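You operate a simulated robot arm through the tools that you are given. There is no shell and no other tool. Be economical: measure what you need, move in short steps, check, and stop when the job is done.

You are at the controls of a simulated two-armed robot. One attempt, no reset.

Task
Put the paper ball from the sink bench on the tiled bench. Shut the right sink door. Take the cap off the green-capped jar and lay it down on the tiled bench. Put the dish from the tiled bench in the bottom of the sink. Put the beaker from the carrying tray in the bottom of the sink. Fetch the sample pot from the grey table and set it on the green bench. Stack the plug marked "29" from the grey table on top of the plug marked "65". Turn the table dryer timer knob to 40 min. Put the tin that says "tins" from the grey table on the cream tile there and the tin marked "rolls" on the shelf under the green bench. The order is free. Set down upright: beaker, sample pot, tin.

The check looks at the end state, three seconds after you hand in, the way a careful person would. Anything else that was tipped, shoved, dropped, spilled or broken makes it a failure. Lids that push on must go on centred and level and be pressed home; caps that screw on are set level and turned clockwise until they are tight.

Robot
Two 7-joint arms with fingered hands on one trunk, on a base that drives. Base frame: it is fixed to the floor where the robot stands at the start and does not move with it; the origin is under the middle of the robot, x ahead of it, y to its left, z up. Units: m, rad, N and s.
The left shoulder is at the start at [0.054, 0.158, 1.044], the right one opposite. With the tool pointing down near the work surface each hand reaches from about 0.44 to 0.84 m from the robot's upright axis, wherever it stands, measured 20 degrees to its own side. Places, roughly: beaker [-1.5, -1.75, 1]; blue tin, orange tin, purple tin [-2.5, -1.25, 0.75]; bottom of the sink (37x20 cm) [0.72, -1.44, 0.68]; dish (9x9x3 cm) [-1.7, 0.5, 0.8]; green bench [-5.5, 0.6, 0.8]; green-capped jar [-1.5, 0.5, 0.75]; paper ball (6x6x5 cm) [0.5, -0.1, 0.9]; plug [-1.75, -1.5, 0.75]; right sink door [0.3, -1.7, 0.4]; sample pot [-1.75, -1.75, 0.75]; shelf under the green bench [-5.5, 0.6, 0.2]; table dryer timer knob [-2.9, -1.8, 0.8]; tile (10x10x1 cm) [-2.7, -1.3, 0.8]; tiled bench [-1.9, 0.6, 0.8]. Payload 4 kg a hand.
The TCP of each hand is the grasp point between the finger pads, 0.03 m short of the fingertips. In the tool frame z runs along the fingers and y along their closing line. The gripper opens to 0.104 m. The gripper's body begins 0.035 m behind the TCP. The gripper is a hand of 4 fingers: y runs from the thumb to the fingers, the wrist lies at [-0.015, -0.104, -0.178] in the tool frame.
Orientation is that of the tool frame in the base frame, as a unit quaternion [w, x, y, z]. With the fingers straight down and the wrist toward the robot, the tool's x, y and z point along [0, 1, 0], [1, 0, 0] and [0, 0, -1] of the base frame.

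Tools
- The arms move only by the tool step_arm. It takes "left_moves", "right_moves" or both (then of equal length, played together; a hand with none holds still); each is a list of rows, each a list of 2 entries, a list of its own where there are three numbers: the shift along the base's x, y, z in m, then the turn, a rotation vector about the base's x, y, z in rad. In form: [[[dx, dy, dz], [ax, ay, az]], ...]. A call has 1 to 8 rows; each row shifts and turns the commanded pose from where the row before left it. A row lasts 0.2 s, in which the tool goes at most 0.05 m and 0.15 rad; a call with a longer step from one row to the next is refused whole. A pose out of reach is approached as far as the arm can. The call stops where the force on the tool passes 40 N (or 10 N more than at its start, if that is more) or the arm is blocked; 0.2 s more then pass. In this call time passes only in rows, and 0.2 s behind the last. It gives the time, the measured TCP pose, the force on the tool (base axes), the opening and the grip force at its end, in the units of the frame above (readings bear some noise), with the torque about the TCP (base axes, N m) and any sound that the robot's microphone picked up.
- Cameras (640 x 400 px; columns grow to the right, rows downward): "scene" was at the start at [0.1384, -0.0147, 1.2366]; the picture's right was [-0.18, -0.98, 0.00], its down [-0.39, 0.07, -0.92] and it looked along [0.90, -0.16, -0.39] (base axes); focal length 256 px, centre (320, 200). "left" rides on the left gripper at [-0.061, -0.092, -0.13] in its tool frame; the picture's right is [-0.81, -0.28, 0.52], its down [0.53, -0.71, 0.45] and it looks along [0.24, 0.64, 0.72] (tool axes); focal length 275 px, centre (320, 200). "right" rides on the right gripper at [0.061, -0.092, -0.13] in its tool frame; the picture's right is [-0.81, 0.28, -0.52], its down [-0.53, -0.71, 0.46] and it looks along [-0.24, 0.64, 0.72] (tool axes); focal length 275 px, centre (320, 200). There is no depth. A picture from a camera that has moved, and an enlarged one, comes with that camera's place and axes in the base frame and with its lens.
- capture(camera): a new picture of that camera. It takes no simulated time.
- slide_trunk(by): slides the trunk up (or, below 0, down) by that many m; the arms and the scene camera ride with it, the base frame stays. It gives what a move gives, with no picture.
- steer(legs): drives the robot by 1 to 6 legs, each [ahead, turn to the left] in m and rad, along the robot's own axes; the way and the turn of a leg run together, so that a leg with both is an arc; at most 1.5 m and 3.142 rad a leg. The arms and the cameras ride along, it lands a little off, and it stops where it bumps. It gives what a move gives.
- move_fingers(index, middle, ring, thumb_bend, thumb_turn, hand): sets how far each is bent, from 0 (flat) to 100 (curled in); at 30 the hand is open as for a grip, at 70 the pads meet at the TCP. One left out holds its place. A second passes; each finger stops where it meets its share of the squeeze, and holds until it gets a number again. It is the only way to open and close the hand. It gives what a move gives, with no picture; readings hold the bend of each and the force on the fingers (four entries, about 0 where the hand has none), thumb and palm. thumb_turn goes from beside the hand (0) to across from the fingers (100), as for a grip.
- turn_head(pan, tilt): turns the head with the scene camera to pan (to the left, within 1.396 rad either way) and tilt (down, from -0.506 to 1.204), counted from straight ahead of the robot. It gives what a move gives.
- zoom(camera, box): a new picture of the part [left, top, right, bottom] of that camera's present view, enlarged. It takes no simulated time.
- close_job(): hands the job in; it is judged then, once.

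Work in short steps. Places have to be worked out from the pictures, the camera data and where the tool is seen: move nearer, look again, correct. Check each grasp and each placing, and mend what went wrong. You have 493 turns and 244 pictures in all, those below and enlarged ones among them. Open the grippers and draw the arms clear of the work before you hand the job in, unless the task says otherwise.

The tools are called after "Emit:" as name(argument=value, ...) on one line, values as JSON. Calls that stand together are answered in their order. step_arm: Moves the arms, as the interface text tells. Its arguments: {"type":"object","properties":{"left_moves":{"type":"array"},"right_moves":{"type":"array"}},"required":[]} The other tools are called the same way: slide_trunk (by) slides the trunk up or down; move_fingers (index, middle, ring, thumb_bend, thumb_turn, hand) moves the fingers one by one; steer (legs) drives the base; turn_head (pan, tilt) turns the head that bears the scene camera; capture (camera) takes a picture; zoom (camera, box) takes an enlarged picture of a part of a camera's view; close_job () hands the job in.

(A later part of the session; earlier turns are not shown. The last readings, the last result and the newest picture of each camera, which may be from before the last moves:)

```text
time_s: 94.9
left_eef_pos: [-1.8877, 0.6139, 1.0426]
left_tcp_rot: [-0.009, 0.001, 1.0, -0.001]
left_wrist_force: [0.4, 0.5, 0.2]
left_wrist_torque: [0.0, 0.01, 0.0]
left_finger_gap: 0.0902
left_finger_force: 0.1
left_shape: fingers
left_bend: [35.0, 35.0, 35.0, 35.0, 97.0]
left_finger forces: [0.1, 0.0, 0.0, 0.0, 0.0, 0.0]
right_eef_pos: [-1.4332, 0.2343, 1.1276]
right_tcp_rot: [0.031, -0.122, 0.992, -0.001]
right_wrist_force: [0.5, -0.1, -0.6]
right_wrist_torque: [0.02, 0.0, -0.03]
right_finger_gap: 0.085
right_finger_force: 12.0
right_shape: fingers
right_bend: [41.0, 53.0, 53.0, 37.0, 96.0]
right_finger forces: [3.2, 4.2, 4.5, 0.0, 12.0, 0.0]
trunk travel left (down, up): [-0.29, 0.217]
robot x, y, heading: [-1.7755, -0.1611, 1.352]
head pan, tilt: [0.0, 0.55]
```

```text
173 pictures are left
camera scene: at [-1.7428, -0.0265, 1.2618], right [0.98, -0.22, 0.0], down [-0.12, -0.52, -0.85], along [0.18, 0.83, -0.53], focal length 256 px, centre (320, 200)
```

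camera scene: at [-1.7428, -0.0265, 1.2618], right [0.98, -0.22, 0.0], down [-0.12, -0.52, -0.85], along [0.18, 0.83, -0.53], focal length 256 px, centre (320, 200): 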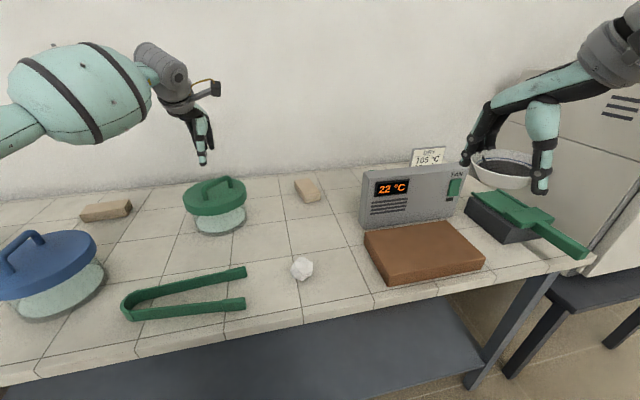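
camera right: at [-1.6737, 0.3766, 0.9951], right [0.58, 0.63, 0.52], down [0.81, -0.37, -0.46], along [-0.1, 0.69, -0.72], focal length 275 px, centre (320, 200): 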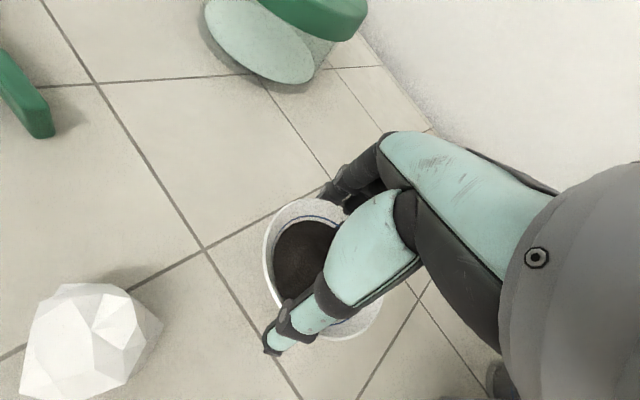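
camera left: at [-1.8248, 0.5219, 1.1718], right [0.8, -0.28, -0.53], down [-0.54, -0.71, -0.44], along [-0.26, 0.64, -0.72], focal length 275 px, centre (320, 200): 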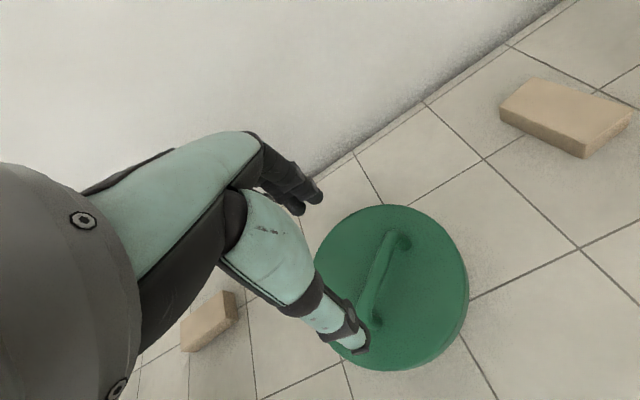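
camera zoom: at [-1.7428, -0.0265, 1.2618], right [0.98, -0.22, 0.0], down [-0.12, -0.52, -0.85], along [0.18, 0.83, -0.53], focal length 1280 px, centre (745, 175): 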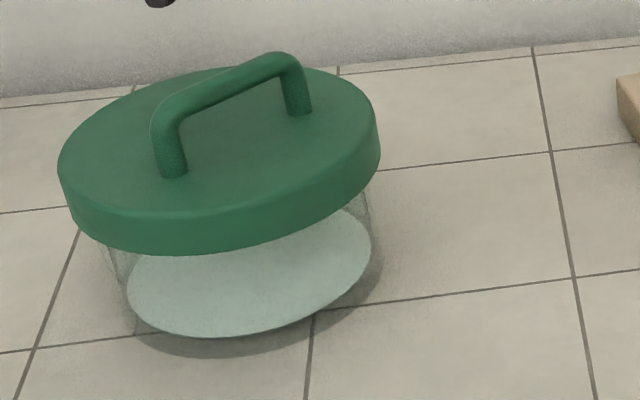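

The lid sits like the blue pot's. Now I deliver the dish: retract the left arm, back off to mid-aisle, and turn toward the grey table to find the beaker.

Emit:
step_arm(left_moves=[[[0.0, -0.04, 0.02], [0, 0, 0]], [[0.0, -0.045, 0.02], [0, 0, 0]], [[0.0, -0.045, 0.02], [0, 0, 0]], [[0.0, -0.045, 0], [0, 0, 0]], [[0.005, -0.045, 0], [0, 0, 0]], [[0.005, -0.045, 0], [0, 0, 0]], [[0.005, -0.045, 0], [0, 0, 0]], [[0.005, -0.045, 0], [0, 0, 0]]])

Emit:
steer(legs=[[-0.18, 0], [0, 1.57]])

Emit:
turn_head(pan=0.9, tilt=0.45)

Emit:
capture(camera="scene")

```text
time_s: 96.7
left_eef_pos: [-1.8707, 0.2545, 1.1007]
left_tcp_rot: [-0.009, 0.0, 1.0, 0.0]
left_wrist_force: [-0.3, -0.4, -0.1]
left_wrist_torque: [0.03, 0.0, -0.02]
left_finger_gap: 0.0905
left_finger_force: 0.0
left_shape: fingers
left_bend: [35.0, 35.0, 35.0, 35.0, 97.0]
left_finger forces: [0.1, 0.0, 0.1, 0.0, 0.0, 0.0]
right_eef_pos: [-1.4333, 0.2343, 1.1281]
right_tcp_rot: [0.031, -0.123, 0.992, 0.0]
right_wrist_force: [0.2, -0.4, -1.8]
right_wrist_torque: [-0.03, 0.01, 0.05]
right_finger_gap: 0.0847
right_finger_force: 12.0
right_shape: fingers
right_bend: [41.0, 53.0, 53.0, 37.0, 96.0]
right_finger forces: [3.2, 4.2, 4.5, 0.0, 11.9, 0.0]
trunk travel left (down, up): [-0.29, 0.217]
robot x, y, heading: [-1.7783, -0.1631, 1.352]
head pan, tilt: [0.0, 0.55]
```

```text
time_s: 102.8
left_eef_pos: [-2.2344, -0.4363, 1.1001]
left_tcp_rot: [0.004, 0.71, -0.704, 0.006]
left_wrist_force: [0.2, 0.3, 0.0]
left_wrist_torque: [-0.01, 0.02, -0.01]
left_finger_gap: 0.0905
left_finger_force: 0.1
left_shape: fingers
left_bend: [35.0, 35.0, 35.0, 35.0, 97.0]
left_finger forces: [0.0, 0.0, 0.0, 0.0, 0.1, 0.0]
right_eef_pos: [-2.2173, 0.0027, 1.1272]
right_tcp_rot: [-0.023, 0.791, -0.611, -0.021]
right_wrist_force: [0.0, 0.1, -1.1]
right_wrist_torque: [-0.03, 0.01, -0.01]
right_finger_gap: 0.0844
right_finger_force: 10.5
right_shape: fingers
right_bend: [42.0, 53.0, 53.0, 37.0, 96.0]
right_finger forces: [2.9, 4.1, 4.1, 0.0, 10.5, 0.0]
trunk travel left (down, up): [-0.29, 0.217]
robot x, y, heading: [-1.8177, -0.3286, 2.928]
head pan, tilt: [0.0, 0.55]
```

```text
time_s: 104.0
left_eef_pos: [-2.2226, -0.4385, 1.104]
left_tcp_rot: [0.009, 0.71, -0.704, 0.001]
left_wrist_force: [-0.5, 0.5, -0.3]
left_wrist_torque: [0.0, 0.0, -0.01]
left_finger_gap: 0.0907
left_finger_force: 0.0
left_shape: fingers
left_bend: [35.0, 35.0, 35.0, 35.0, 98.0]
left_finger forces: [0.0, 0.0, 0.0, 0.0, 0.0, 0.0]
right_eef_pos: [-2.2044, -0.0012, 1.133]
right_tcp_rot: [-0.021, 0.791, -0.611, -0.027]
right_wrist_force: [0.5, -0.3, -1.5]
right_wrist_torque: [-0.01, -0.01, 0.01]
right_finger_gap: 0.0837
right_finger_force: 10.8
right_shape: fingers
right_bend: [42.0, 53.0, 53.0, 37.0, 95.0]
right_finger forces: [2.8, 4.1, 4.1, 0.0, 10.9, 0.0]
trunk travel left (down, up): [-0.29, 0.217]
robot x, y, heading: [-1.817, -0.3324, 2.929]
head pan, tilt: [0.901, 0.45]
```

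```text
172 pictures are left
camera scene: at [-1.9332, -0.3758, 1.2711], right [-0.64, 0.77, -0.01], down [0.35, 0.27, -0.9], along [-0.69, -0.57, -0.44], focal length 256 px, centre (320, 200)
```

scene: 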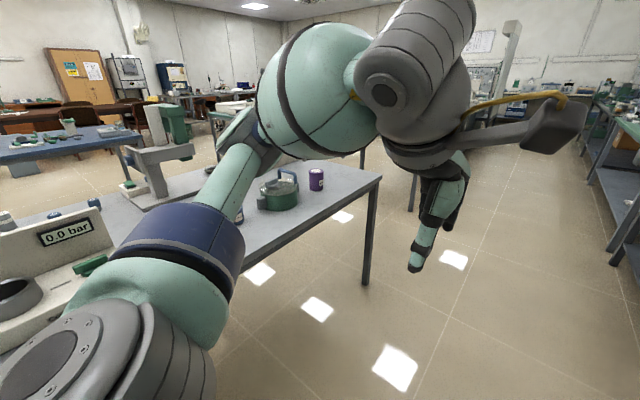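

I turn on to face the grey table (-y) and look.

Emit:
steer(legs=[[0, 1.78]])

Emit:
turn_head(pan=0.35, tilt=0.45)

Emit:
capture(camera="scene")

Emit:
turn_head(pan=-0.5, tilt=0.45)

Emit:
capture(camera="scene")

```text
time_s: 109.4
left_eef_pos: [-1.6322, -0.7062, 1.104]
left_tcp_rot: [0.005, 0.995, 0.101, 0.007]
left_wrist_force: [0.4, 0.1, -0.5]
left_wrist_torque: [0.02, 0.02, -0.02]
left_finger_gap: 0.0908
left_finger_force: 0.1
left_shape: fingers
left_bend: [35.0, 35.0, 35.0, 35.0, 98.0]
left_finger forces: [0.0, 0.0, 0.0, 0.0, 0.1, 0.1]
right_eef_pos: [-2.0649, -0.7716, 1.134]
right_tcp_rot: [0.009, 0.975, 0.221, -0.032]
right_wrist_force: [0.6, -0.4, -0.6]
right_wrist_torque: [-0.01, 0.01, -0.03]
right_finger_gap: 0.0839
right_finger_force: 10.5
right_shape: fingers
right_bend: [42.0, 53.0, 53.0, 37.0, 95.0]
right_finger forces: [2.9, 4.0, 3.8, 0.0, 10.0, 0.0]
trunk travel left (down, up): [-0.29, 0.217]
robot x, y, heading: [-1.8266, -0.3278, -1.587]
head pan, tilt: [0.901, 0.45]
```

```text
time_s: 110.3
left_eef_pos: [-1.6302, -0.6939, 1.1084]
left_tcp_rot: [0.01, 0.995, 0.1, 0.008]
left_wrist_force: [0.3, -0.5, 0.2]
left_wrist_torque: [-0.03, 0.02, 0.02]
left_finger_gap: 0.0906
left_finger_force: 0.0
left_shape: fingers
left_bend: [35.0, 35.0, 35.0, 35.0, 98.0]
left_finger forces: [0.0, 0.0, 0.0, 0.0, 0.1, 0.0]
right_eef_pos: [-2.0654, -0.7576, 1.1373]
right_tcp_rot: [0.014, 0.975, 0.221, -0.035]
right_wrist_force: [-0.6, -0.2, -1.4]
right_wrist_torque: [0.0, -0.05, 0.03]
right_finger_gap: 0.0838
right_finger_force: 11.0
right_shape: fingers
right_bend: [42.0, 53.0, 53.0, 37.0, 95.0]
right_finger forces: [2.8, 4.1, 4.0, 0.0, 10.3, 0.1]
trunk travel left (down, up): [-0.29, 0.217]
robot x, y, heading: [-1.8262, -0.3335, -1.591]
head pan, tilt: [0.351, 0.45]
```

```text
171 pictures are left
camera scene: at [-1.7988, -0.4611, 1.2708], right [-0.95, -0.33, -0.01], down [-0.14, 0.42, -0.89], along [0.29, -0.84, -0.45], focal length 256 px, centre (320, 200)
```

scene: 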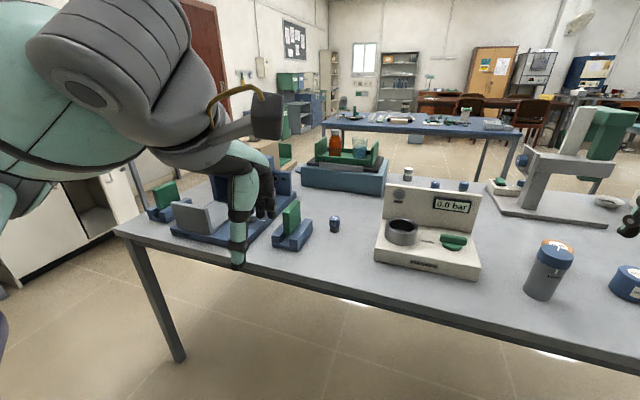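

```text
time_s: 111.5
left_eef_pos: [-1.6304, -0.6934, 1.1072]
left_tcp_rot: [0.01, 0.995, 0.1, 0.008]
left_wrist_force: [-0.1, 0.8, 0.3]
left_wrist_torque: [0.04, -0.03, 0.0]
left_finger_gap: 0.0905
left_finger_force: 0.0
left_shape: fingers
left_bend: [35.0, 35.0, 35.0, 35.0, 98.0]
left_finger forces: [0.0, 0.1, 0.0, 0.1, 0.0, 0.1]
right_eef_pos: [-2.0643, -0.758, 1.1381]
right_tcp_rot: [0.014, 0.974, 0.222, -0.034]
right_wrist_force: [0.4, 0.6, -1.4]
right_wrist_torque: [-0.02, -0.03, -0.01]
right_finger_gap: 0.0835
right_finger_force: 10.6
right_shape: fingers
right_bend: [42.0, 53.0, 53.0, 37.0, 95.0]
right_finger forces: [2.7, 4.1, 4.0, 0.1, 10.3, 0.0]
trunk travel left (down, up): [-0.29, 0.217]
robot x, y, heading: [-1.826, -0.3272, -1.591]
head pan, tilt: [-0.499, 0.45]
```

```text
170 pictures are left
camera scene: at [-1.8736, -0.4541, 1.2709], right [-0.87, 0.49, 0.01], down [0.22, 0.39, -0.9], along [-0.45, -0.78, -0.45], focal length 256 px, centre (320, 200)
```

scene: 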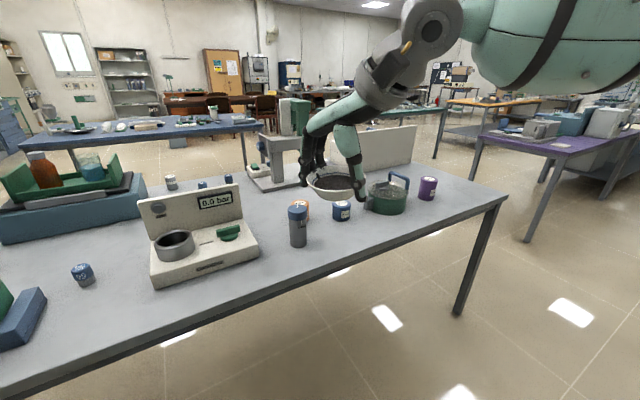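

I see a green tray on a blue case with an orange bottle and a beaker. I zoom to read the details.

Emit:
zoom(camera="scene", box=[0, 130, 200, 255])

Emit:
zoom(camera="scene", box=[240, 90, 460, 260])

```text
3.20 times, centred on (100, 192) of scene
camera zoom: at [-1.8736, -0.4541, 1.2709], right [-0.87, 0.49, 0.01], down [0.22, 0.39, -0.9], along [-0.45, -0.78, -0.45], focal length 819 px, centre (1024, 224)
```

zoom: 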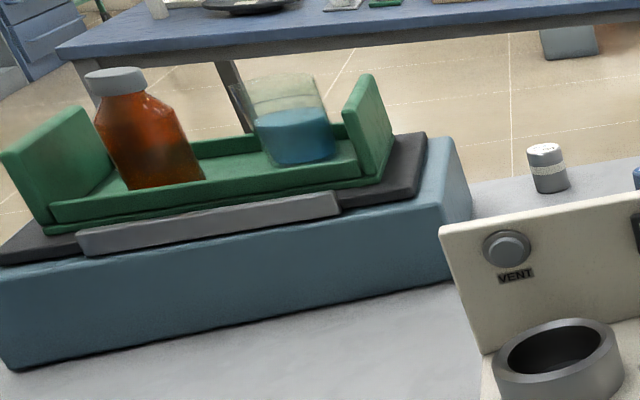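

```text
2.35 times, centred on (350, 175) of scene
camera zoom: at [-1.8736, -0.4541, 1.2709], right [-0.87, 0.49, 0.01], down [0.22, 0.39, -0.9], along [-0.45, -0.78, -0.45], focal length 602 px, centre (249, 259)
```

zoom: 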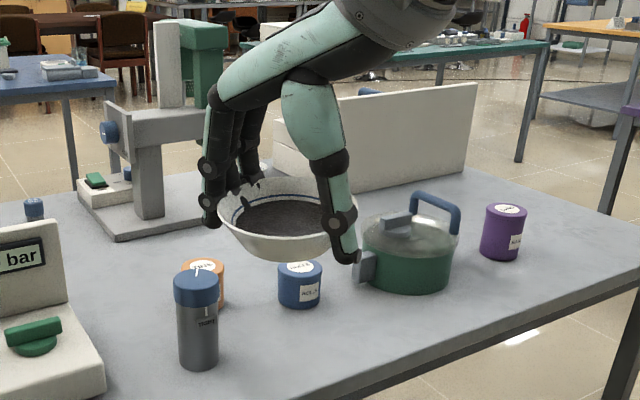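

The beaker (with blue liquid) stands in a green tray at the far (south) side of the grey table, to be reached later from the other aisle. First I take the dish to the sink: drive east along the aisle, then south to the sink.

Emit:
steer(legs=[[0, 1.6], [1.5, 0], [0.08, 0]])

Emit:
turn_head(pan=-0.6, tilt=0.5)

Emit:
capture(camera="scene")

```text
time_s: 124.6
left_eef_pos: [0.0933, -0.1352, 1.1149]
left_tcp_rot: [0.009, 0.627, 0.779, 0.019]
left_wrist_force: [1.1, -0.5, 0.0]
left_wrist_torque: [0.01, 0.04, 0.01]
left_finger_gap: 0.0909
left_finger_force: 0.0
left_shape: fingers
left_bend: [35.0, 35.0, 35.0, 35.0, 98.0]
left_finger forces: [0.0, 0.0, 0.0, 0.1, 0.1, 0.1]
right_eef_pos: [0.1641, -0.568, 1.1455]
right_tcp_rot: [0.042, 0.526, 0.849, -0.01]
right_wrist_force: [-0.1, 0.2, -1.2]
right_wrist_torque: [-0.01, 0.06, -0.01]
right_finger_gap: 0.0832
right_finger_force: 10.1
right_shape: fingers
right_bend: [42.0, 53.0, 53.0, 37.0, 95.0]
right_finger forces: [2.7, 4.1, 3.8, 0.0, 9.9, 0.1]
trunk travel left (down, up): [-0.29, 0.217]
robot x, y, heading: [-0.2518, -0.3376, -0.004]
head pan, tilt: [-0.499, 0.45]
```

```text
time_s: 125.2
left_eef_pos: [0.1047, -0.1341, 1.1105]
left_tcp_rot: [0.006, 0.627, 0.779, 0.016]
left_wrist_force: [-1.2, -0.6, 0.3]
left_wrist_torque: [0.02, -0.05, 0.01]
left_finger_gap: 0.0906
left_finger_force: 0.0
left_shape: fingers
left_bend: [35.0, 35.0, 35.0, 35.0, 98.0]
left_finger forces: [0.1, 0.1, 0.0, 0.0, 0.0, 0.0]
right_eef_pos: [0.1736, -0.5673, 1.143]
right_tcp_rot: [0.038, 0.526, 0.85, -0.01]
right_wrist_force: [-1.2, 0.4, 0.3]
right_wrist_torque: [0.0, -0.05, 0.0]
right_finger_gap: 0.0832
right_finger_force: 10.7
right_shape: fingers
right_bend: [42.0, 53.0, 53.0, 37.0, 95.0]
right_finger forces: [2.7, 4.2, 3.9, 0.1, 10.1, 0.1]
trunk travel left (down, up): [-0.29, 0.217]
robot x, y, heading: [-0.2503, -0.3368, -0.003]
head pan, tilt: [-0.6, 0.499]
```

```text
167 pictures are left
camera scene: at [-0.1321, -0.3883, 1.2669], right [-0.57, -0.82, 0.01], down [-0.4, 0.27, -0.87], along [0.72, -0.5, -0.49], focal length 256 px, centre (320, 200)
```

scene: 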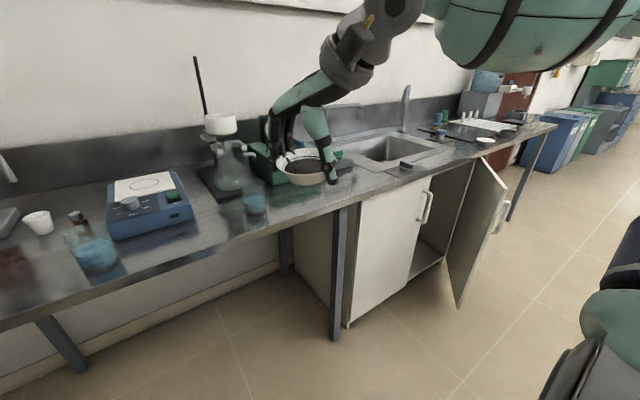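

The right door is open about 45° (hinge ≈[0.47,-1.84], free edge ≈[0.21,-1.57]). I drive south to about y=-1.75 and turn to face it.

Emit:
steer(legs=[[0, -1.57], [1.4, 0], [0, 1.57], [-0.1, 0]])

Emit:
turn_head(pan=0.2, tilt=0.7)

Emit:
capture(camera="scene")

```text
time_s: 142.4
left_eef_pos: [-0.0215, -1.5437, 1.1064]
left_tcp_rot: [0.001, 0.639, 0.769, 0.011]
left_wrist_force: [-1.0, -0.3, -0.2]
left_wrist_torque: [-0.01, -0.08, 0.03]
left_finger_gap: 0.0907
left_finger_force: 0.0
left_shape: fingers
left_bend: [35.0, 35.0, 35.0, 35.0, 98.0]
left_finger forces: [0.0, 0.1, 0.0, 0.1, 0.0, 0.0]
right_eef_pos: [0.0363, -1.9791, 1.135]
right_tcp_rot: [0.032, 0.539, 0.842, -0.014]
right_wrist_force: [-1.7, 0.2, -1.2]
right_wrist_torque: [0.04, -0.11, 0.0]
right_finger_gap: 0.0824
right_finger_force: 10.1
right_shape: fingers
right_bend: [42.0, 53.0, 53.0, 37.0, 96.0]
right_finger forces: [2.5, 3.9, 3.5, 0.0, 9.5, 0.0]
trunk travel left (down, up): [-0.29, 0.217]
robot x, y, heading: [-0.3941, -1.7367, -0.031]
head pan, tilt: [-0.6, 0.499]
```

```text
time_s: 143.6
left_eef_pos: [-0.0271, -1.5416, 1.1075]
left_tcp_rot: [0.003, 0.638, 0.77, 0.013]
left_wrist_force: [-0.9, -0.4, 0.1]
left_wrist_torque: [0.03, -0.05, 0.0]
left_finger_gap: 0.0909
left_finger_force: 0.0
left_shape: fingers
left_bend: [35.0, 35.0, 35.0, 35.0, 98.0]
left_finger forces: [0.0, 0.0, 0.0, 0.0, 0.1, 0.1]
right_eef_pos: [0.0307, -1.9766, 1.1384]
right_tcp_rot: [0.035, 0.539, 0.842, -0.014]
right_wrist_force: [-0.4, -0.1, 0.2]
right_wrist_torque: [0.0, -0.02, -0.01]
right_finger_gap: 0.0821
right_finger_force: 10.7
right_shape: fingers
right_bend: [42.0, 53.0, 53.0, 37.0, 96.0]
right_finger forces: [2.8, 4.3, 3.6, 0.0, 10.0, 0.0]
trunk travel left (down, up): [-0.29, 0.217]
robot x, y, heading: [-0.3902, -1.7379, -0.032]
head pan, tilt: [0.201, 0.7]
```

```text
166 pictures are left
camera scene: at [-0.2673, -1.7243, 1.2493], right [0.17, -0.99, 0.0], down [-0.64, -0.11, -0.76], along [0.75, 0.13, -0.65], focal length 256 px, centre (320, 200)
```

scene: 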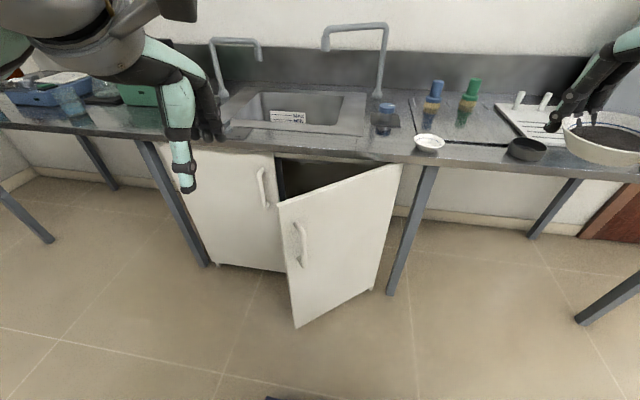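

Door free edge ≈[0.22,-1.53], hinge ≈[0.465,-1.86]. I lower the trunk fully and pitch the left hand so its fingers point forward-down, south of the door's outer face.

Emit:
slide_trunk(by=-0.25)

Emit:
move_fingers(hand="left", index=60, middle=60, ring=60, thumb_bend=60)

Emit:
step_arm(left_moves=[[[0, -0.018, 0], [0, -0.1, 0]], [[0, -0.018, 0], [0, -0.1, 0]], [[0, -0.018, 0], [0, -0.1, 0]], [[0, -0.018, 0], [0, -0.1, 0]], [[0, -0.018, 0], [0, -0.1, 0]], [[0, -0.018, 0], [0, -0.1, 0]], [[0, -0.018, 0], [0, -0.1, 0]], [[0, -0.018, 0], [0, -0.1, 0]]])

Emit:
capture(camera="scene")

```text
time_s: 146.2
left_eef_pos: [-0.023, -1.5415, 0.856]
left_tcp_rot: [0.001, 0.638, 0.77, 0.012]
left_wrist_force: [0.1, -0.3, -0.2]
left_wrist_torque: [0.01, 0.01, 0.02]
left_finger_gap: 0.0909
left_finger_force: 0.0
left_shape: fingers
left_bend: [35.0, 35.0, 35.0, 35.0, 98.0]
left_finger forces: [0.1, 0.1, 0.0, 0.0, 0.0, 0.1]
right_eef_pos: [0.0339, -1.9771, 0.8864]
right_tcp_rot: [0.033, 0.539, 0.841, -0.015]
right_wrist_force: [0.1, 0.3, -1.7]
right_wrist_torque: [0.03, -0.03, -0.03]
right_finger_gap: 0.0821
right_finger_force: 10.3
right_shape: fingers
right_bend: [42.0, 53.0, 53.0, 37.0, 96.0]
right_finger forces: [2.7, 4.2, 3.4, 0.0, 9.8, 0.1]
trunk travel left (down, up): [-0.04, 0.467]
robot x, y, heading: [-0.3904, -1.7398, -0.034]
head pan, tilt: [0.201, 0.7]
```

```text
time_s: 147.2
left_eef_pos: [-0.022, -1.5417, 0.8565]
left_tcp_rot: [0.001, 0.638, 0.77, 0.013]
left_wrist_force: [-0.6, -0.4, -0.1]
left_wrist_torque: [-0.01, 0.03, 0.02]
left_finger_gap: 0.0268
left_finger_force: 0.1
left_shape: fingers
left_bend: [60.0, 60.0, 60.0, 60.0, 98.0]
left_finger forces: [0.0, 0.0, 0.0, 0.0, 0.1, 0.0]
right_eef_pos: [0.0348, -1.9771, 0.8867]
right_tcp_rot: [0.032, 0.54, 0.841, -0.015]
right_wrist_force: [-0.8, 0.2, -1.8]
right_wrist_torque: [0.01, 0.0, 0.01]
right_finger_gap: 0.0823
right_finger_force: 10.0
right_shape: fingers
right_bend: [42.0, 53.0, 53.0, 37.0, 96.0]
right_finger forces: [2.7, 4.3, 3.6, 0.0, 10.0, 0.0]
trunk travel left (down, up): [-0.04, 0.467]
robot x, y, heading: [-0.3911, -1.7361, -0.03]
head pan, tilt: [0.201, 0.7]
```

```text
time_s: 148.9
left_eef_pos: [0.0029, -1.7046, 0.8822]
left_tcp_rot: [0.301, 0.583, 0.709, 0.26]
left_wrist_force: [-0.2, -0.3, -0.1]
left_wrist_torque: [0.02, -0.01, 0.03]
left_finger_gap: 0.0267
left_finger_force: 0.0
left_shape: fingers
left_bend: [60.0, 60.0, 60.0, 60.0, 98.0]
left_finger forces: [0.0, 0.0, 0.1, 0.0, 0.0, 0.1]
left hand out of reach, approached as far as the arm can: row 3, 4, 5, 6
right_eef_pos: [0.0349, -1.9779, 0.8867]
right_tcp_rot: [0.034, 0.54, 0.841, -0.015]
right_wrist_force: [-0.2, -0.6, -0.7]
right_wrist_torque: [0.04, -0.04, -0.01]
right_finger_gap: 0.0819
right_finger_force: 10.6
right_shape: fingers
right_bend: [42.0, 53.0, 53.0, 37.0, 96.0]
right_finger forces: [2.7, 4.3, 3.5, 0.0, 9.9, 0.0]
trunk travel left (down, up): [-0.04, 0.467]
robot x, y, heading: [-0.3949, -1.7346, -0.03]
head pan, tilt: [0.201, 0.7]
```

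```text
165 pictures are left
camera scene: at [-0.2662, -1.7249, 0.9982], right [0.17, -0.99, 0.0], down [-0.64, -0.11, -0.76], along [0.75, 0.13, -0.65], focal length 256 px, centre (320, 200)
```

scene: 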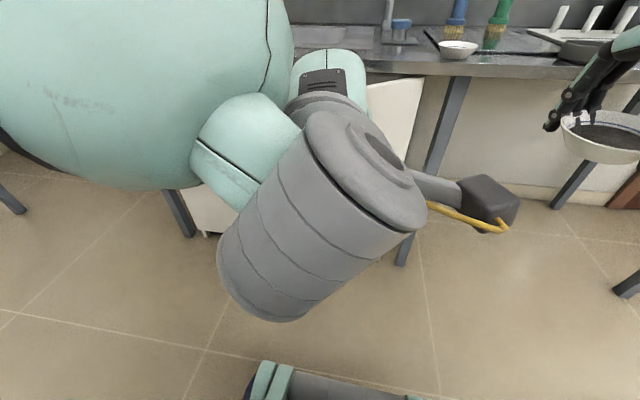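

Hand is pitched ~45°. I lower it in front of the door, then will push.

Emit:
step_arm(left_moves=[[[0.015, 0, -0.045], [0, 0, 0]], [[0.015, 0, -0.045], [0, 0, 0]], [[0.015, 0, -0.045], [0, 0, 0]], [[0.015, 0, -0.045], [0, 0, 0]], [[0.015, 0, -0.045], [0, 0, 0]]])

Emit:
capture(camera="scene")

Emit:
capture(camera="left")

```text
time_s: 150.2
left_eef_pos: [0.0782, -1.7058, 0.654]
left_tcp_rot: [0.301, 0.584, 0.708, 0.259]
left_wrist_force: [-0.7, 0.1, 0.5]
left_wrist_torque: [0.01, 0.02, 0.02]
left_finger_gap: 0.0265
left_finger_force: 0.0
left_shape: fingers
left_bend: [60.0, 60.0, 60.0, 60.0, 98.0]
left_finger forces: [0.0, 0.0, 0.0, 0.0, 0.0, 0.0]
right_eef_pos: [0.0349, -1.9772, 0.8851]
right_tcp_rot: [0.033, 0.539, 0.841, -0.015]
right_wrist_force: [-0.6, -0.7, -0.3]
right_wrist_torque: [-0.02, 0.03, 0.02]
right_finger_gap: 0.082
right_finger_force: 10.7
right_shape: fingers
right_bend: [42.0, 53.0, 53.0, 37.0, 96.0]
right_finger forces: [2.7, 4.2, 3.6, 0.1, 9.8, 0.0]
trunk travel left (down, up): [-0.04, 0.467]
robot x, y, heading: [-0.3973, -1.7387, -0.032]
head pan, tilt: [0.201, 0.7]
```

```text
164 pictures are left
camera scene: at [-0.2652, -1.7244, 0.998], right [0.17, -0.99, 0.0], down [-0.65, -0.11, -0.76], along [0.74, 0.13, -0.65], focal length 256 px, centre (320, 200)
```

scene: 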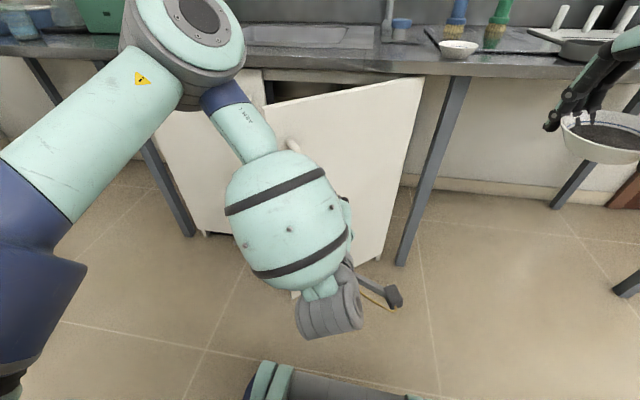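

```text
163 pictures are left
camera left: at [-0.0699, -1.7845, 0.6851], right [0.3, -0.84, -0.45], down [-0.22, 0.4, -0.89], along [0.93, 0.37, -0.06], focal length 275 px, centre (320, 200)
```

left: 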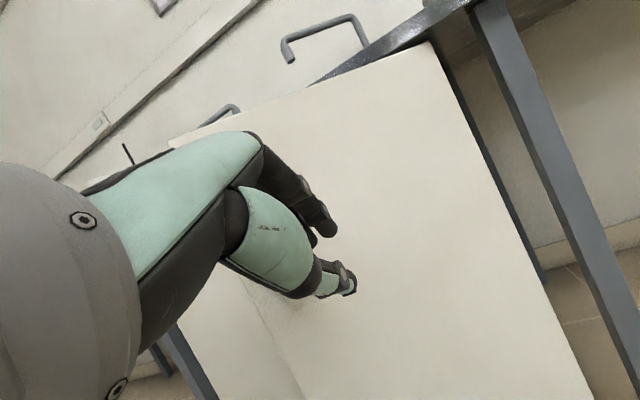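

The fingers face the outer side of the door. I push forward (+x) with slight +y.

Emit:
step_arm(left_moves=[[[0.04, 0.01, 0], [0, 0, 0]], [[0.04, 0.01, 0], [0, 0, 0]], [[0.04, 0.01, 0], [0, 0, 0]], [[0.04, 0.01, 0], [0, 0, 0]], [[0.04, 0.01, 0], [0, 0, 0]], [[0.03, 0.01, 0], [0, 0, 0]]])

Emit:
capture(camera="left")

Emit:
capture(camera="scene")

```text
time_s: 151.6
left_eef_pos: [0.3084, -1.6457, 0.6561]
left_tcp_rot: [0.299, 0.583, 0.709, 0.259]
left_wrist_force: [-0.5, 0.3, -0.1]
left_wrist_torque: [-0.03, 0.0, -0.01]
left_finger_gap: 0.0265
left_finger_force: 0.1
left_shape: fingers
left_bend: [60.0, 60.0, 60.0, 60.0, 98.0]
left_finger forces: [0.0, 0.0, 0.0, 0.0, 0.1, 0.1]
right_eef_pos: [0.0349, -1.9773, 0.8873]
right_tcp_rot: [0.032, 0.539, 0.842, -0.015]
right_wrist_force: [0.9, -1.1, -1.8]
right_wrist_torque: [-0.01, 0.03, 0.0]
right_finger_gap: 0.082
right_finger_force: 10.0
right_shape: fingers
right_bend: [42.0, 53.0, 53.0, 37.0, 96.0]
right_finger forces: [2.6, 4.3, 3.6, 0.1, 9.9, 0.0]
trunk travel left (down, up): [-0.04, 0.467]
robot x, y, heading: [-0.392, -1.7392, -0.033]
head pan, tilt: [0.201, 0.7]
```

```text
162 pictures are left
camera left: at [0.1603, -1.726, 0.6872], right [0.3, -0.84, -0.45], down [-0.22, 0.4, -0.89], along [0.93, 0.37, -0.07], focal length 275 px, centre (320, 200)
```

left: 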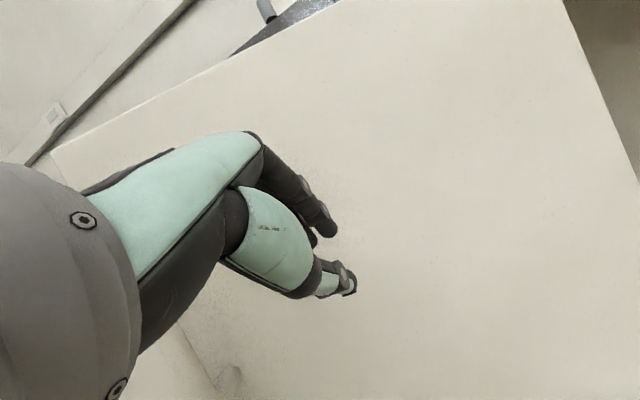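

```text
161 pictures are left
camera scene: at [-0.2656, -1.7242, 0.9981], right [0.17, -0.99, 0.0], down [-0.65, -0.11, -0.76], along [0.75, 0.13, -0.65], focal length 256 px, centre (320, 200)
```

scene: 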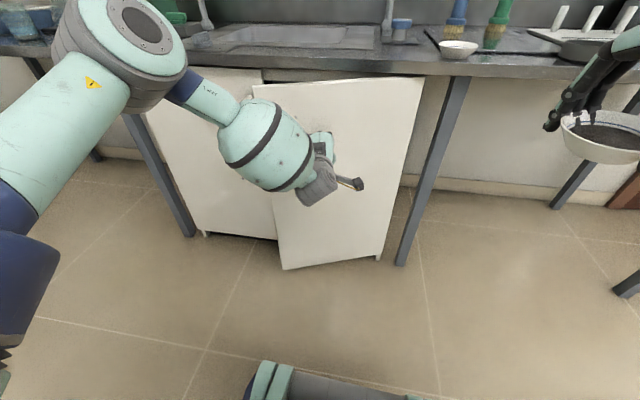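

The door has swung most of the way. I keep pushing.

Emit:
step_arm(left_moves=[[[0.03, 0.01, 0], [0, 0, 0]], [[0.03, 0.01, 0], [0, 0, 0]], [[0.03, 0.008, 0], [0, 0, 0]], [[0.02, 0.005, 0], [0, 0, 0]]])

Emit:
capture(camera="scene")

```text
time_s: 152.6
left_eef_pos: [0.4209, -1.6185, 0.6594]
left_tcp_rot: [0.298, 0.583, 0.71, 0.258]
left_wrist_force: [0.2, 0.6, -0.3]
left_wrist_torque: [-0.01, 0.02, 0.02]
left_finger_gap: 0.0265
left_finger_force: 0.1
left_shape: fingers
left_bend: [60.0, 60.0, 60.0, 60.0, 98.0]
left_finger forces: [0.1, 0.0, 0.1, 0.1, 0.0, 0.0]
left hand out of reach, approached as far as the arm can: row 1, 2
right_eef_pos: [0.0352, -1.9771, 0.8862]
right_tcp_rot: [0.033, 0.539, 0.841, -0.015]
right_wrist_force: [-0.1, -0.9, -1.5]
right_wrist_torque: [-0.02, 0.0, 0.02]
right_finger_gap: 0.0821
right_finger_force: 10.4
right_shape: fingers
right_bend: [42.0, 53.0, 53.0, 37.0, 96.0]
right_finger forces: [2.5, 4.3, 3.6, 0.0, 9.9, 0.0]
trunk travel left (down, up): [-0.04, 0.467]
robot x, y, heading: [-0.3933, -1.7395, -0.03]
head pan, tilt: [0.201, 0.7]
```

```text
160 pictures are left
camera scene: at [-0.2655, -1.7243, 0.9981], right [0.17, -0.99, 0.0], down [-0.65, -0.11, -0.76], along [0.75, 0.13, -0.65], focal length 256 px, centre (320, 200)
```

scene: 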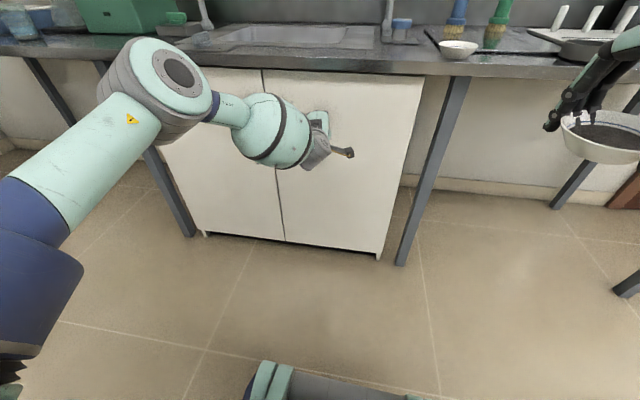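

The door looks flush. I press a little more to be sure it is home.

Emit:
step_arm(left_moves=[[[0.015, 0, 0], [0, 0, 0]], [[0.015, 0, 0], [0, 0, 0]]])

Emit:
zoom(camera="scene", box=[180, 40, 460, 280])

```text
time_s: 153.1
left_eef_pos: [0.4317, -1.6192, 0.6696]
left_tcp_rot: [0.306, 0.582, 0.706, 0.262]
left_wrist_force: [-18.4, 1.1, 1.3]
left_wrist_torque: [0.0, -0.02, 0.18]
left_finger_gap: 0.0172
left_finger_force: 9.6
left_shape: fingers
left_bend: [67.0, 65.0, 60.0, 60.0, 98.0]
left_finger forces: [7.0, 11.2, 0.4, 0.0, 0.1, 0.0]
right_eef_pos: [0.0218, -1.9774, 0.8927]
right_tcp_rot: [0.039, 0.538, 0.842, -0.01]
right_wrist_force: [0.2, 1.0, -0.8]
right_wrist_torque: [0.03, 0.02, 0.01]
right_finger_gap: 0.082
right_finger_force: 10.6
right_shape: fingers
right_bend: [42.0, 53.0, 53.0, 37.0, 96.0]
right_finger forces: [2.8, 4.3, 3.8, 0.1, 10.3, 0.1]
trunk travel left (down, up): [-0.04, 0.467]
robot x, y, heading: [-0.393, -1.7369, -0.031]
head pan, tilt: [0.201, 0.7]
stopped in row 2 (left hand): the force on the tool passed its limit at 48 N (the readings are from after the stop); the commanded pose is now the measured one
```

```text
1.67 times, centred on (320, 160) of scene
camera zoom: at [-0.2671, -1.7243, 0.9983], right [0.17, -0.99, 0.0], down [-0.64, -0.11, -0.76], along [0.75, 0.13, -0.65], focal length 426 px, centre (320, 267)
```

zoom: 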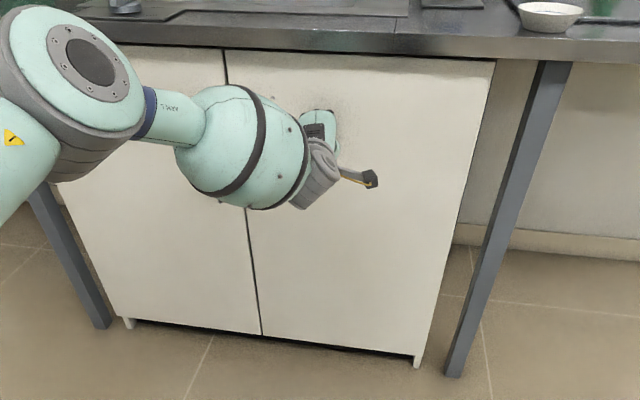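

The door is shut. I withdraw the left hand back, then up, and undo the pitch.

Emit:
step_arm(left_moves=[[[-0.04, -0.005, 0], [0, 0, 0]], [[-0.045, -0.005, 0], [0, 0, 0]], [[-0.045, -0.005, 0], [0, 0, 0]], [[-0.045, -0.01, 0], [0, 0, 0]], [[-0.045, -0.01, 0], [0, 0, 0]], [[-0.045, -0.01, 0], [0, 0, 0]], [[-0.045, -0.01, 0], [0, 0, 0]], [[-0.045, -0.01, 0.01], [0, 0, 0]]])

Emit:
step_arm(left_moves=[[[-0.01, 0.01, 0.04], [0, 0.1, 0]], [[-0.01, 0.01, 0.04], [0, 0.1, 0]], [[-0.01, 0.01, 0.04], [0, 0.1, 0]], [[-0.01, 0.015, 0.04], [0, 0.1, 0]], [[-0.01, 0.015, 0.04], [0, 0.1, 0]], [[-0.01, 0.015, 0.02], [0, 0.1, 0]], [[0, 0.015, 0.0], [0, 0.1, 0]], [[0, 0.015, 0], [0, 0.1, 0]]])

Emit:
slide_trunk(by=0.25)

Emit:
capture(camera="scene")

```text
time_s: 154.9
left_eef_pos: [0.0764, -1.6871, 0.6824]
left_tcp_rot: [0.305, 0.581, 0.707, 0.263]
left_wrist_force: [0.6, -0.8, 0.4]
left_wrist_torque: [0.01, 0.03, -0.02]
left_finger_gap: 0.0262
left_finger_force: 0.1
left_shape: fingers
left_bend: [60.0, 60.0, 60.0, 60.0, 98.0]
left_finger forces: [0.1, 0.1, 0.1, 0.0, 0.0, 0.0]
left hand out of reach, approached as far as the arm can: row 2
right_eef_pos: [0.0241, -1.9774, 0.8914]
right_tcp_rot: [0.038, 0.54, 0.841, -0.011]
right_wrist_force: [-0.4, 0.1, -0.6]
right_wrist_torque: [-0.03, -0.03, -0.01]
right_finger_gap: 0.0821
right_finger_force: 10.5
right_shape: fingers
right_bend: [42.0, 53.0, 53.0, 37.0, 96.0]
right_finger forces: [2.7, 4.3, 3.8, 0.1, 10.4, 0.0]
trunk travel left (down, up): [-0.04, 0.467]
robot x, y, heading: [-0.3922, -1.739, -0.031]
head pan, tilt: [0.201, 0.7]
```

```text
time_s: 156.7
left_eef_pos: [0.0175, -1.5801, 0.901]
left_tcp_rot: [0.006, 0.637, 0.771, 0.015]
left_wrist_force: [0.4, 0.4, 0.8]
left_wrist_torque: [0.02, -0.02, 0.02]
left_finger_gap: 0.026
left_finger_force: 0.1
left_shape: fingers
left_bend: [60.0, 60.0, 60.0, 60.0, 98.0]
left_finger forces: [0.1, 0.0, 0.0, 0.1, 0.1, 0.0]
right_eef_pos: [0.0253, -1.9754, 0.8902]
right_tcp_rot: [0.038, 0.539, 0.841, -0.013]
right_wrist_force: [-0.6, -0.5, -0.9]
right_wrist_torque: [-0.03, -0.01, 0.01]
right_finger_gap: 0.0821
right_finger_force: 10.3
right_shape: fingers
right_bend: [42.0, 53.0, 53.0, 37.0, 96.0]
right_finger forces: [2.7, 4.2, 3.8, 0.1, 10.2, 0.1]
trunk travel left (down, up): [-0.04, 0.467]
robot x, y, heading: [-0.3932, -1.739, -0.036]
head pan, tilt: [0.201, 0.7]
```

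```text
time_s: 159.3
left_eef_pos: [0.0175, -1.5805, 1.1511]
left_tcp_rot: [0.005, 0.637, 0.77, 0.017]
left_wrist_force: [-0.5, 0.6, -0.1]
left_wrist_torque: [0.0, -0.03, -0.02]
left_finger_gap: 0.0262
left_finger_force: 0.0
left_shape: fingers
left_bend: [60.0, 60.0, 60.0, 60.0, 98.0]
left_finger forces: [0.1, 0.0, 0.0, 0.0, 0.0, 0.0]
right_eef_pos: [0.0238, -1.9765, 1.1421]
right_tcp_rot: [0.038, 0.539, 0.841, -0.012]
right_wrist_force: [0.2, -0.3, -1.8]
right_wrist_torque: [0.01, 0.02, -0.01]
right_finger_gap: 0.0819
right_finger_force: 10.3
right_shape: fingers
right_bend: [42.0, 53.0, 53.0, 37.0, 96.0]
right_finger forces: [2.7, 4.3, 3.8, 0.0, 10.1, 0.0]
trunk travel left (down, up): [-0.29, 0.217]
robot x, y, heading: [-0.3971, -1.7412, -0.033]
head pan, tilt: [0.201, 0.7]
```

```text
158 pictures are left
camera scene: at [-0.2625, -1.7243, 1.2486], right [0.17, -0.99, 0.0], down [-0.65, -0.11, -0.76], along [0.75, 0.13, -0.65], focal length 256 px, centre (320, 200)
```

scene: 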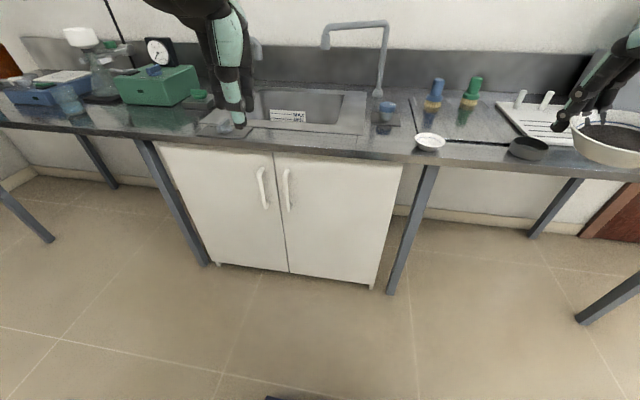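

Both doors are closed. For the sink I approach from the south-west: forward 0.44 m, then turn left 0.78 so the right hand's natural direction runs along the basin.

Emit:
steer(legs=[[0.43, 0], [0, 0.78]])

Emit:
turn_head(pan=-0.3, tilt=0.7)

Emit:
capture(camera="scene")

```text
time_s: 164.4
left_eef_pos: [0.2195, -1.3503, 1.1528]
left_tcp_rot: [-0.001, 0.291, 0.956, 0.016]
left_wrist_force: [0.6, -0.4, 0.2]
left_wrist_torque: [0.06, 0.0, 0.0]
left_finger_gap: 0.026
left_finger_force: 0.1
left_shape: fingers
left_bend: [60.0, 60.0, 60.0, 60.0, 98.0]
left_finger forces: [0.0, 0.0, 0.0, 0.0, 0.1, 0.0]
right_eef_pos: [0.5047, -1.6237, 1.1411]
right_tcp_rot: [0.04, 0.174, 0.984, 0.005]
right_wrist_force: [0.2, 0.7, -1.3]
right_wrist_torque: [0.04, -0.01, 0.03]
right_finger_gap: 0.0822
right_finger_force: 10.0
right_shape: fingers
right_bend: [42.0, 53.0, 53.0, 37.0, 96.0]
right_finger forces: [2.7, 4.2, 3.5, 0.1, 9.9, 0.0]
trunk travel left (down, up): [-0.29, 0.217]
robot x, y, heading: [0.0497, -1.7548, 0.758]
head pan, tilt: [0.201, 0.7]
```

```text
time_s: 165.4
left_eef_pos: [0.2166, -1.3518, 1.1532]
left_tcp_rot: [-0.001, 0.292, 0.956, 0.018]
left_wrist_force: [0.0, -0.4, -0.1]
left_wrist_torque: [-0.01, 0.0, 0.0]
left_finger_gap: 0.0261
left_finger_force: 0.1
left_shape: fingers
left_bend: [60.0, 60.0, 60.0, 60.0, 98.0]
left_finger forces: [0.0, 0.0, 0.0, 0.1, 0.0, 0.0]
right_eef_pos: [0.5033, -1.6246, 1.1434]
right_tcp_rot: [0.041, 0.173, 0.984, 0.005]
right_wrist_force: [-0.3, -0.5, -0.5]
right_wrist_torque: [0.0, 0.02, 0.0]
right_finger_gap: 0.0819
right_finger_force: 10.2
right_shape: fingers
right_bend: [42.0, 53.0, 53.0, 37.0, 96.0]
right_finger forces: [2.4, 4.3, 3.6, 0.0, 9.8, 0.0]
trunk travel left (down, up): [-0.29, 0.217]
robot x, y, heading: [0.0441, -1.7556, 0.756]
head pan, tilt: [-0.3, 0.7]
```

```text
157 pictures are left
camera scene: at [0.1527, -1.6863, 1.249], right [0.44, -0.9, 0.0], down [-0.58, -0.29, -0.76], along [0.68, 0.33, -0.65], focal length 256 px, centre (320, 200)
```

scene: 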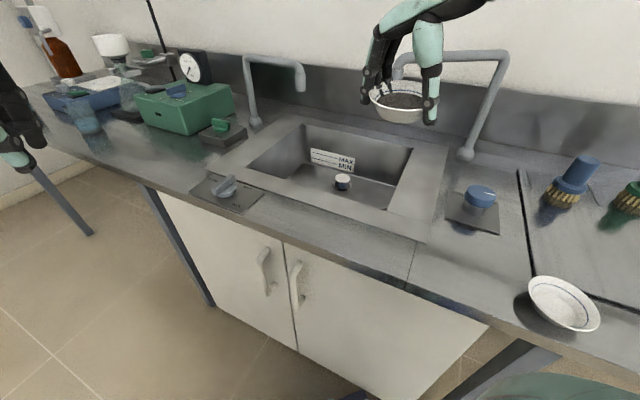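

Basin rim spans about x 0.59–0.90, y -1.64…-1.24, with a stopper near the back centre. I carry the dish above [0.72, -1.49] and start down.

Emit:
step_arm(right_moves=[[[0.036, 0.022, 0], [0, 0, 0]], [[0.036, 0.022, 0], [0, 0, 0]], [[0.036, 0.022, 0], [0, 0, 0]], [[0.036, 0.022, 0], [0, 0, 0]], [[0.036, 0.022, -0.02], [0, 0, 0]], [[0.036, 0.022, -0.02], [0, 0, 0]], [[0, 0, -0.045], [0, 0, 0]], [[0, 0, -0.045], [0, 0, 0]]])

Emit:
capture(camera="scene")

Emit:
capture(camera="right")

```text
time_s: 167.2
left_eef_pos: [0.2159, -1.3523, 1.1523]
left_tcp_rot: [-0.001, 0.293, 0.956, 0.018]
left_wrist_force: [0.2, 0.7, 0.6]
left_wrist_torque: [-0.02, 0.0, 0.01]
left_finger_gap: 0.0261
left_finger_force: 0.0
left_shape: fingers
left_bend: [60.0, 60.0, 60.0, 60.0, 98.0]
left_finger forces: [0.0, 0.1, 0.0, 0.0, 0.0, 0.1]
right_eef_pos: [0.7184, -1.4913, 1.0127]
right_tcp_rot: [0.04, 0.174, 0.984, 0.006]
right_wrist_force: [0.3, -0.2, -1.6]
right_wrist_torque: [-0.01, -0.01, 0.0]
right_finger_gap: 0.0819
right_finger_force: 9.4
right_shape: fingers
right_bend: [42.0, 53.0, 53.0, 37.0, 96.0]
right_finger forces: [2.5, 4.2, 3.4, 0.0, 9.6, 0.0]
trunk travel left (down, up): [-0.29, 0.217]
robot x, y, heading: [0.0481, -1.7543, 0.759]
head pan, tilt: [-0.3, 0.7]
```

```text
156 pictures are left
camera scene: at [0.1535, -1.6856, 1.2489], right [0.44, -0.9, 0.0], down [-0.58, -0.29, -0.76], along [0.68, 0.33, -0.65], focal length 256 px, centre (320, 200)
```

scene: 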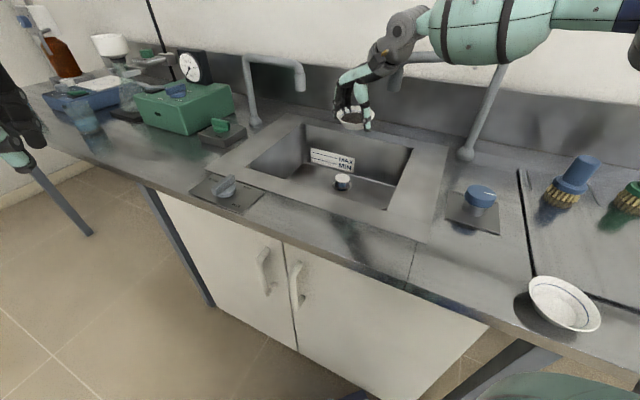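

```text
155 pictures are left
camera right: at [0.6196, -1.5567, 1.1358], right [0.81, -0.02, 0.59], down [0.29, -0.85, -0.43], along [0.51, 0.52, -0.69], focal length 275 px, centre (320, 200)
```

right: 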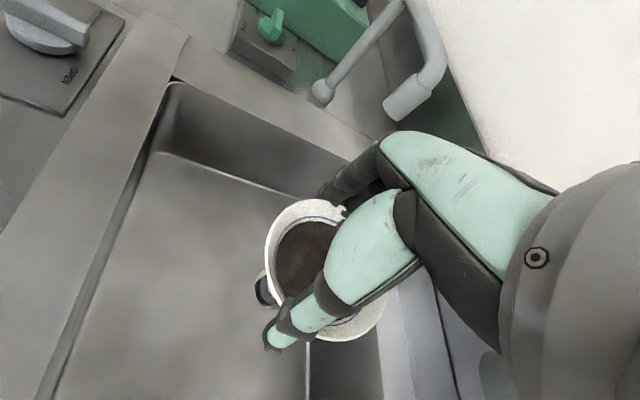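

Stopper sits at ≈[0.83,-1.44], clear of the dish path. I descend into the basin.

Emit:
step_arm(right_moves=[[[-0.005, -0.005, -0.04], [0, 0, 0]], [[0, -0.004, -0.045], [0, 0, 0]], [[0, 0, -0.045], [0, 0, 0]], [[0, 0, -0.045], [0, 0, 0]], [[0, 0, -0.04], [0, 0, 0]]])

Emit:
capture(camera="scene")

Emit:
capture(camera="right")

```text
time_s: 168.4
left_eef_pos: [0.2158, -1.3498, 1.1524]
left_tcp_rot: [0.0, 0.292, 0.956, 0.018]
left_wrist_force: [0.0, 0.2, 0.1]
left_wrist_torque: [-0.01, 0.0, 0.01]
left_finger_gap: 0.0258
left_finger_force: 0.1
left_shape: fingers
left_bend: [60.0, 60.0, 60.0, 60.0, 98.0]
left_finger forces: [0.0, 0.1, 0.0, 0.0, 0.0, 0.0]
right_eef_pos: [0.7143, -1.5022, 0.8055]
right_tcp_rot: [0.041, 0.174, 0.984, 0.006]
right_wrist_force: [0.2, 0.3, -0.4]
right_wrist_torque: [0.02, 0.0, -0.01]
right_finger_gap: 0.0816
right_finger_force: 10.0
right_shape: fingers
right_bend: [42.0, 53.0, 53.0, 37.0, 96.0]
right_finger forces: [2.4, 4.1, 3.3, 0.0, 9.3, 0.1]
right hand out of reach, approached as far as the arm can: row 5
trunk travel left (down, up): [-0.29, 0.217]
robot x, y, heading: [0.0458, -1.7577, 0.756]
head pan, tilt: [-0.3, 0.7]
```

```text
154 pictures are left
camera scene: at [0.1521, -1.6845, 1.249], right [0.44, -0.9, 0.0], down [-0.58, -0.29, -0.76], along [0.68, 0.33, -0.65], focal length 256 px, centre (320, 200)
```

scene: 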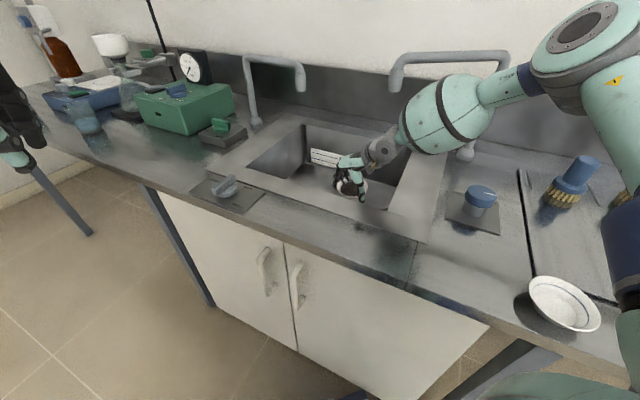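

```text
153 pictures are left
camera right: at [0.6139, -1.5685, 0.9277], right [0.81, -0.02, 0.59], down [0.29, -0.85, -0.43], along [0.51, 0.52, -0.69], focal length 275 px, centre (320, 200)
```

right: 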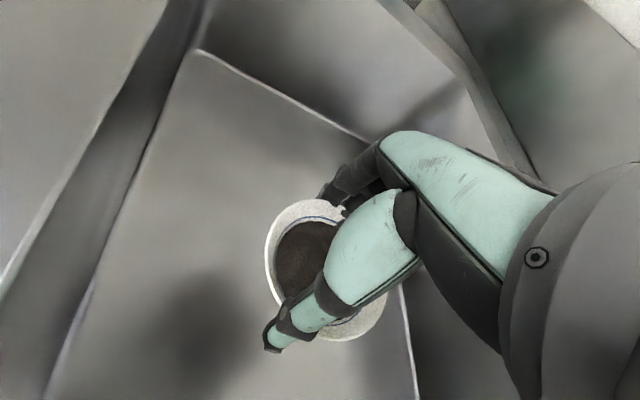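

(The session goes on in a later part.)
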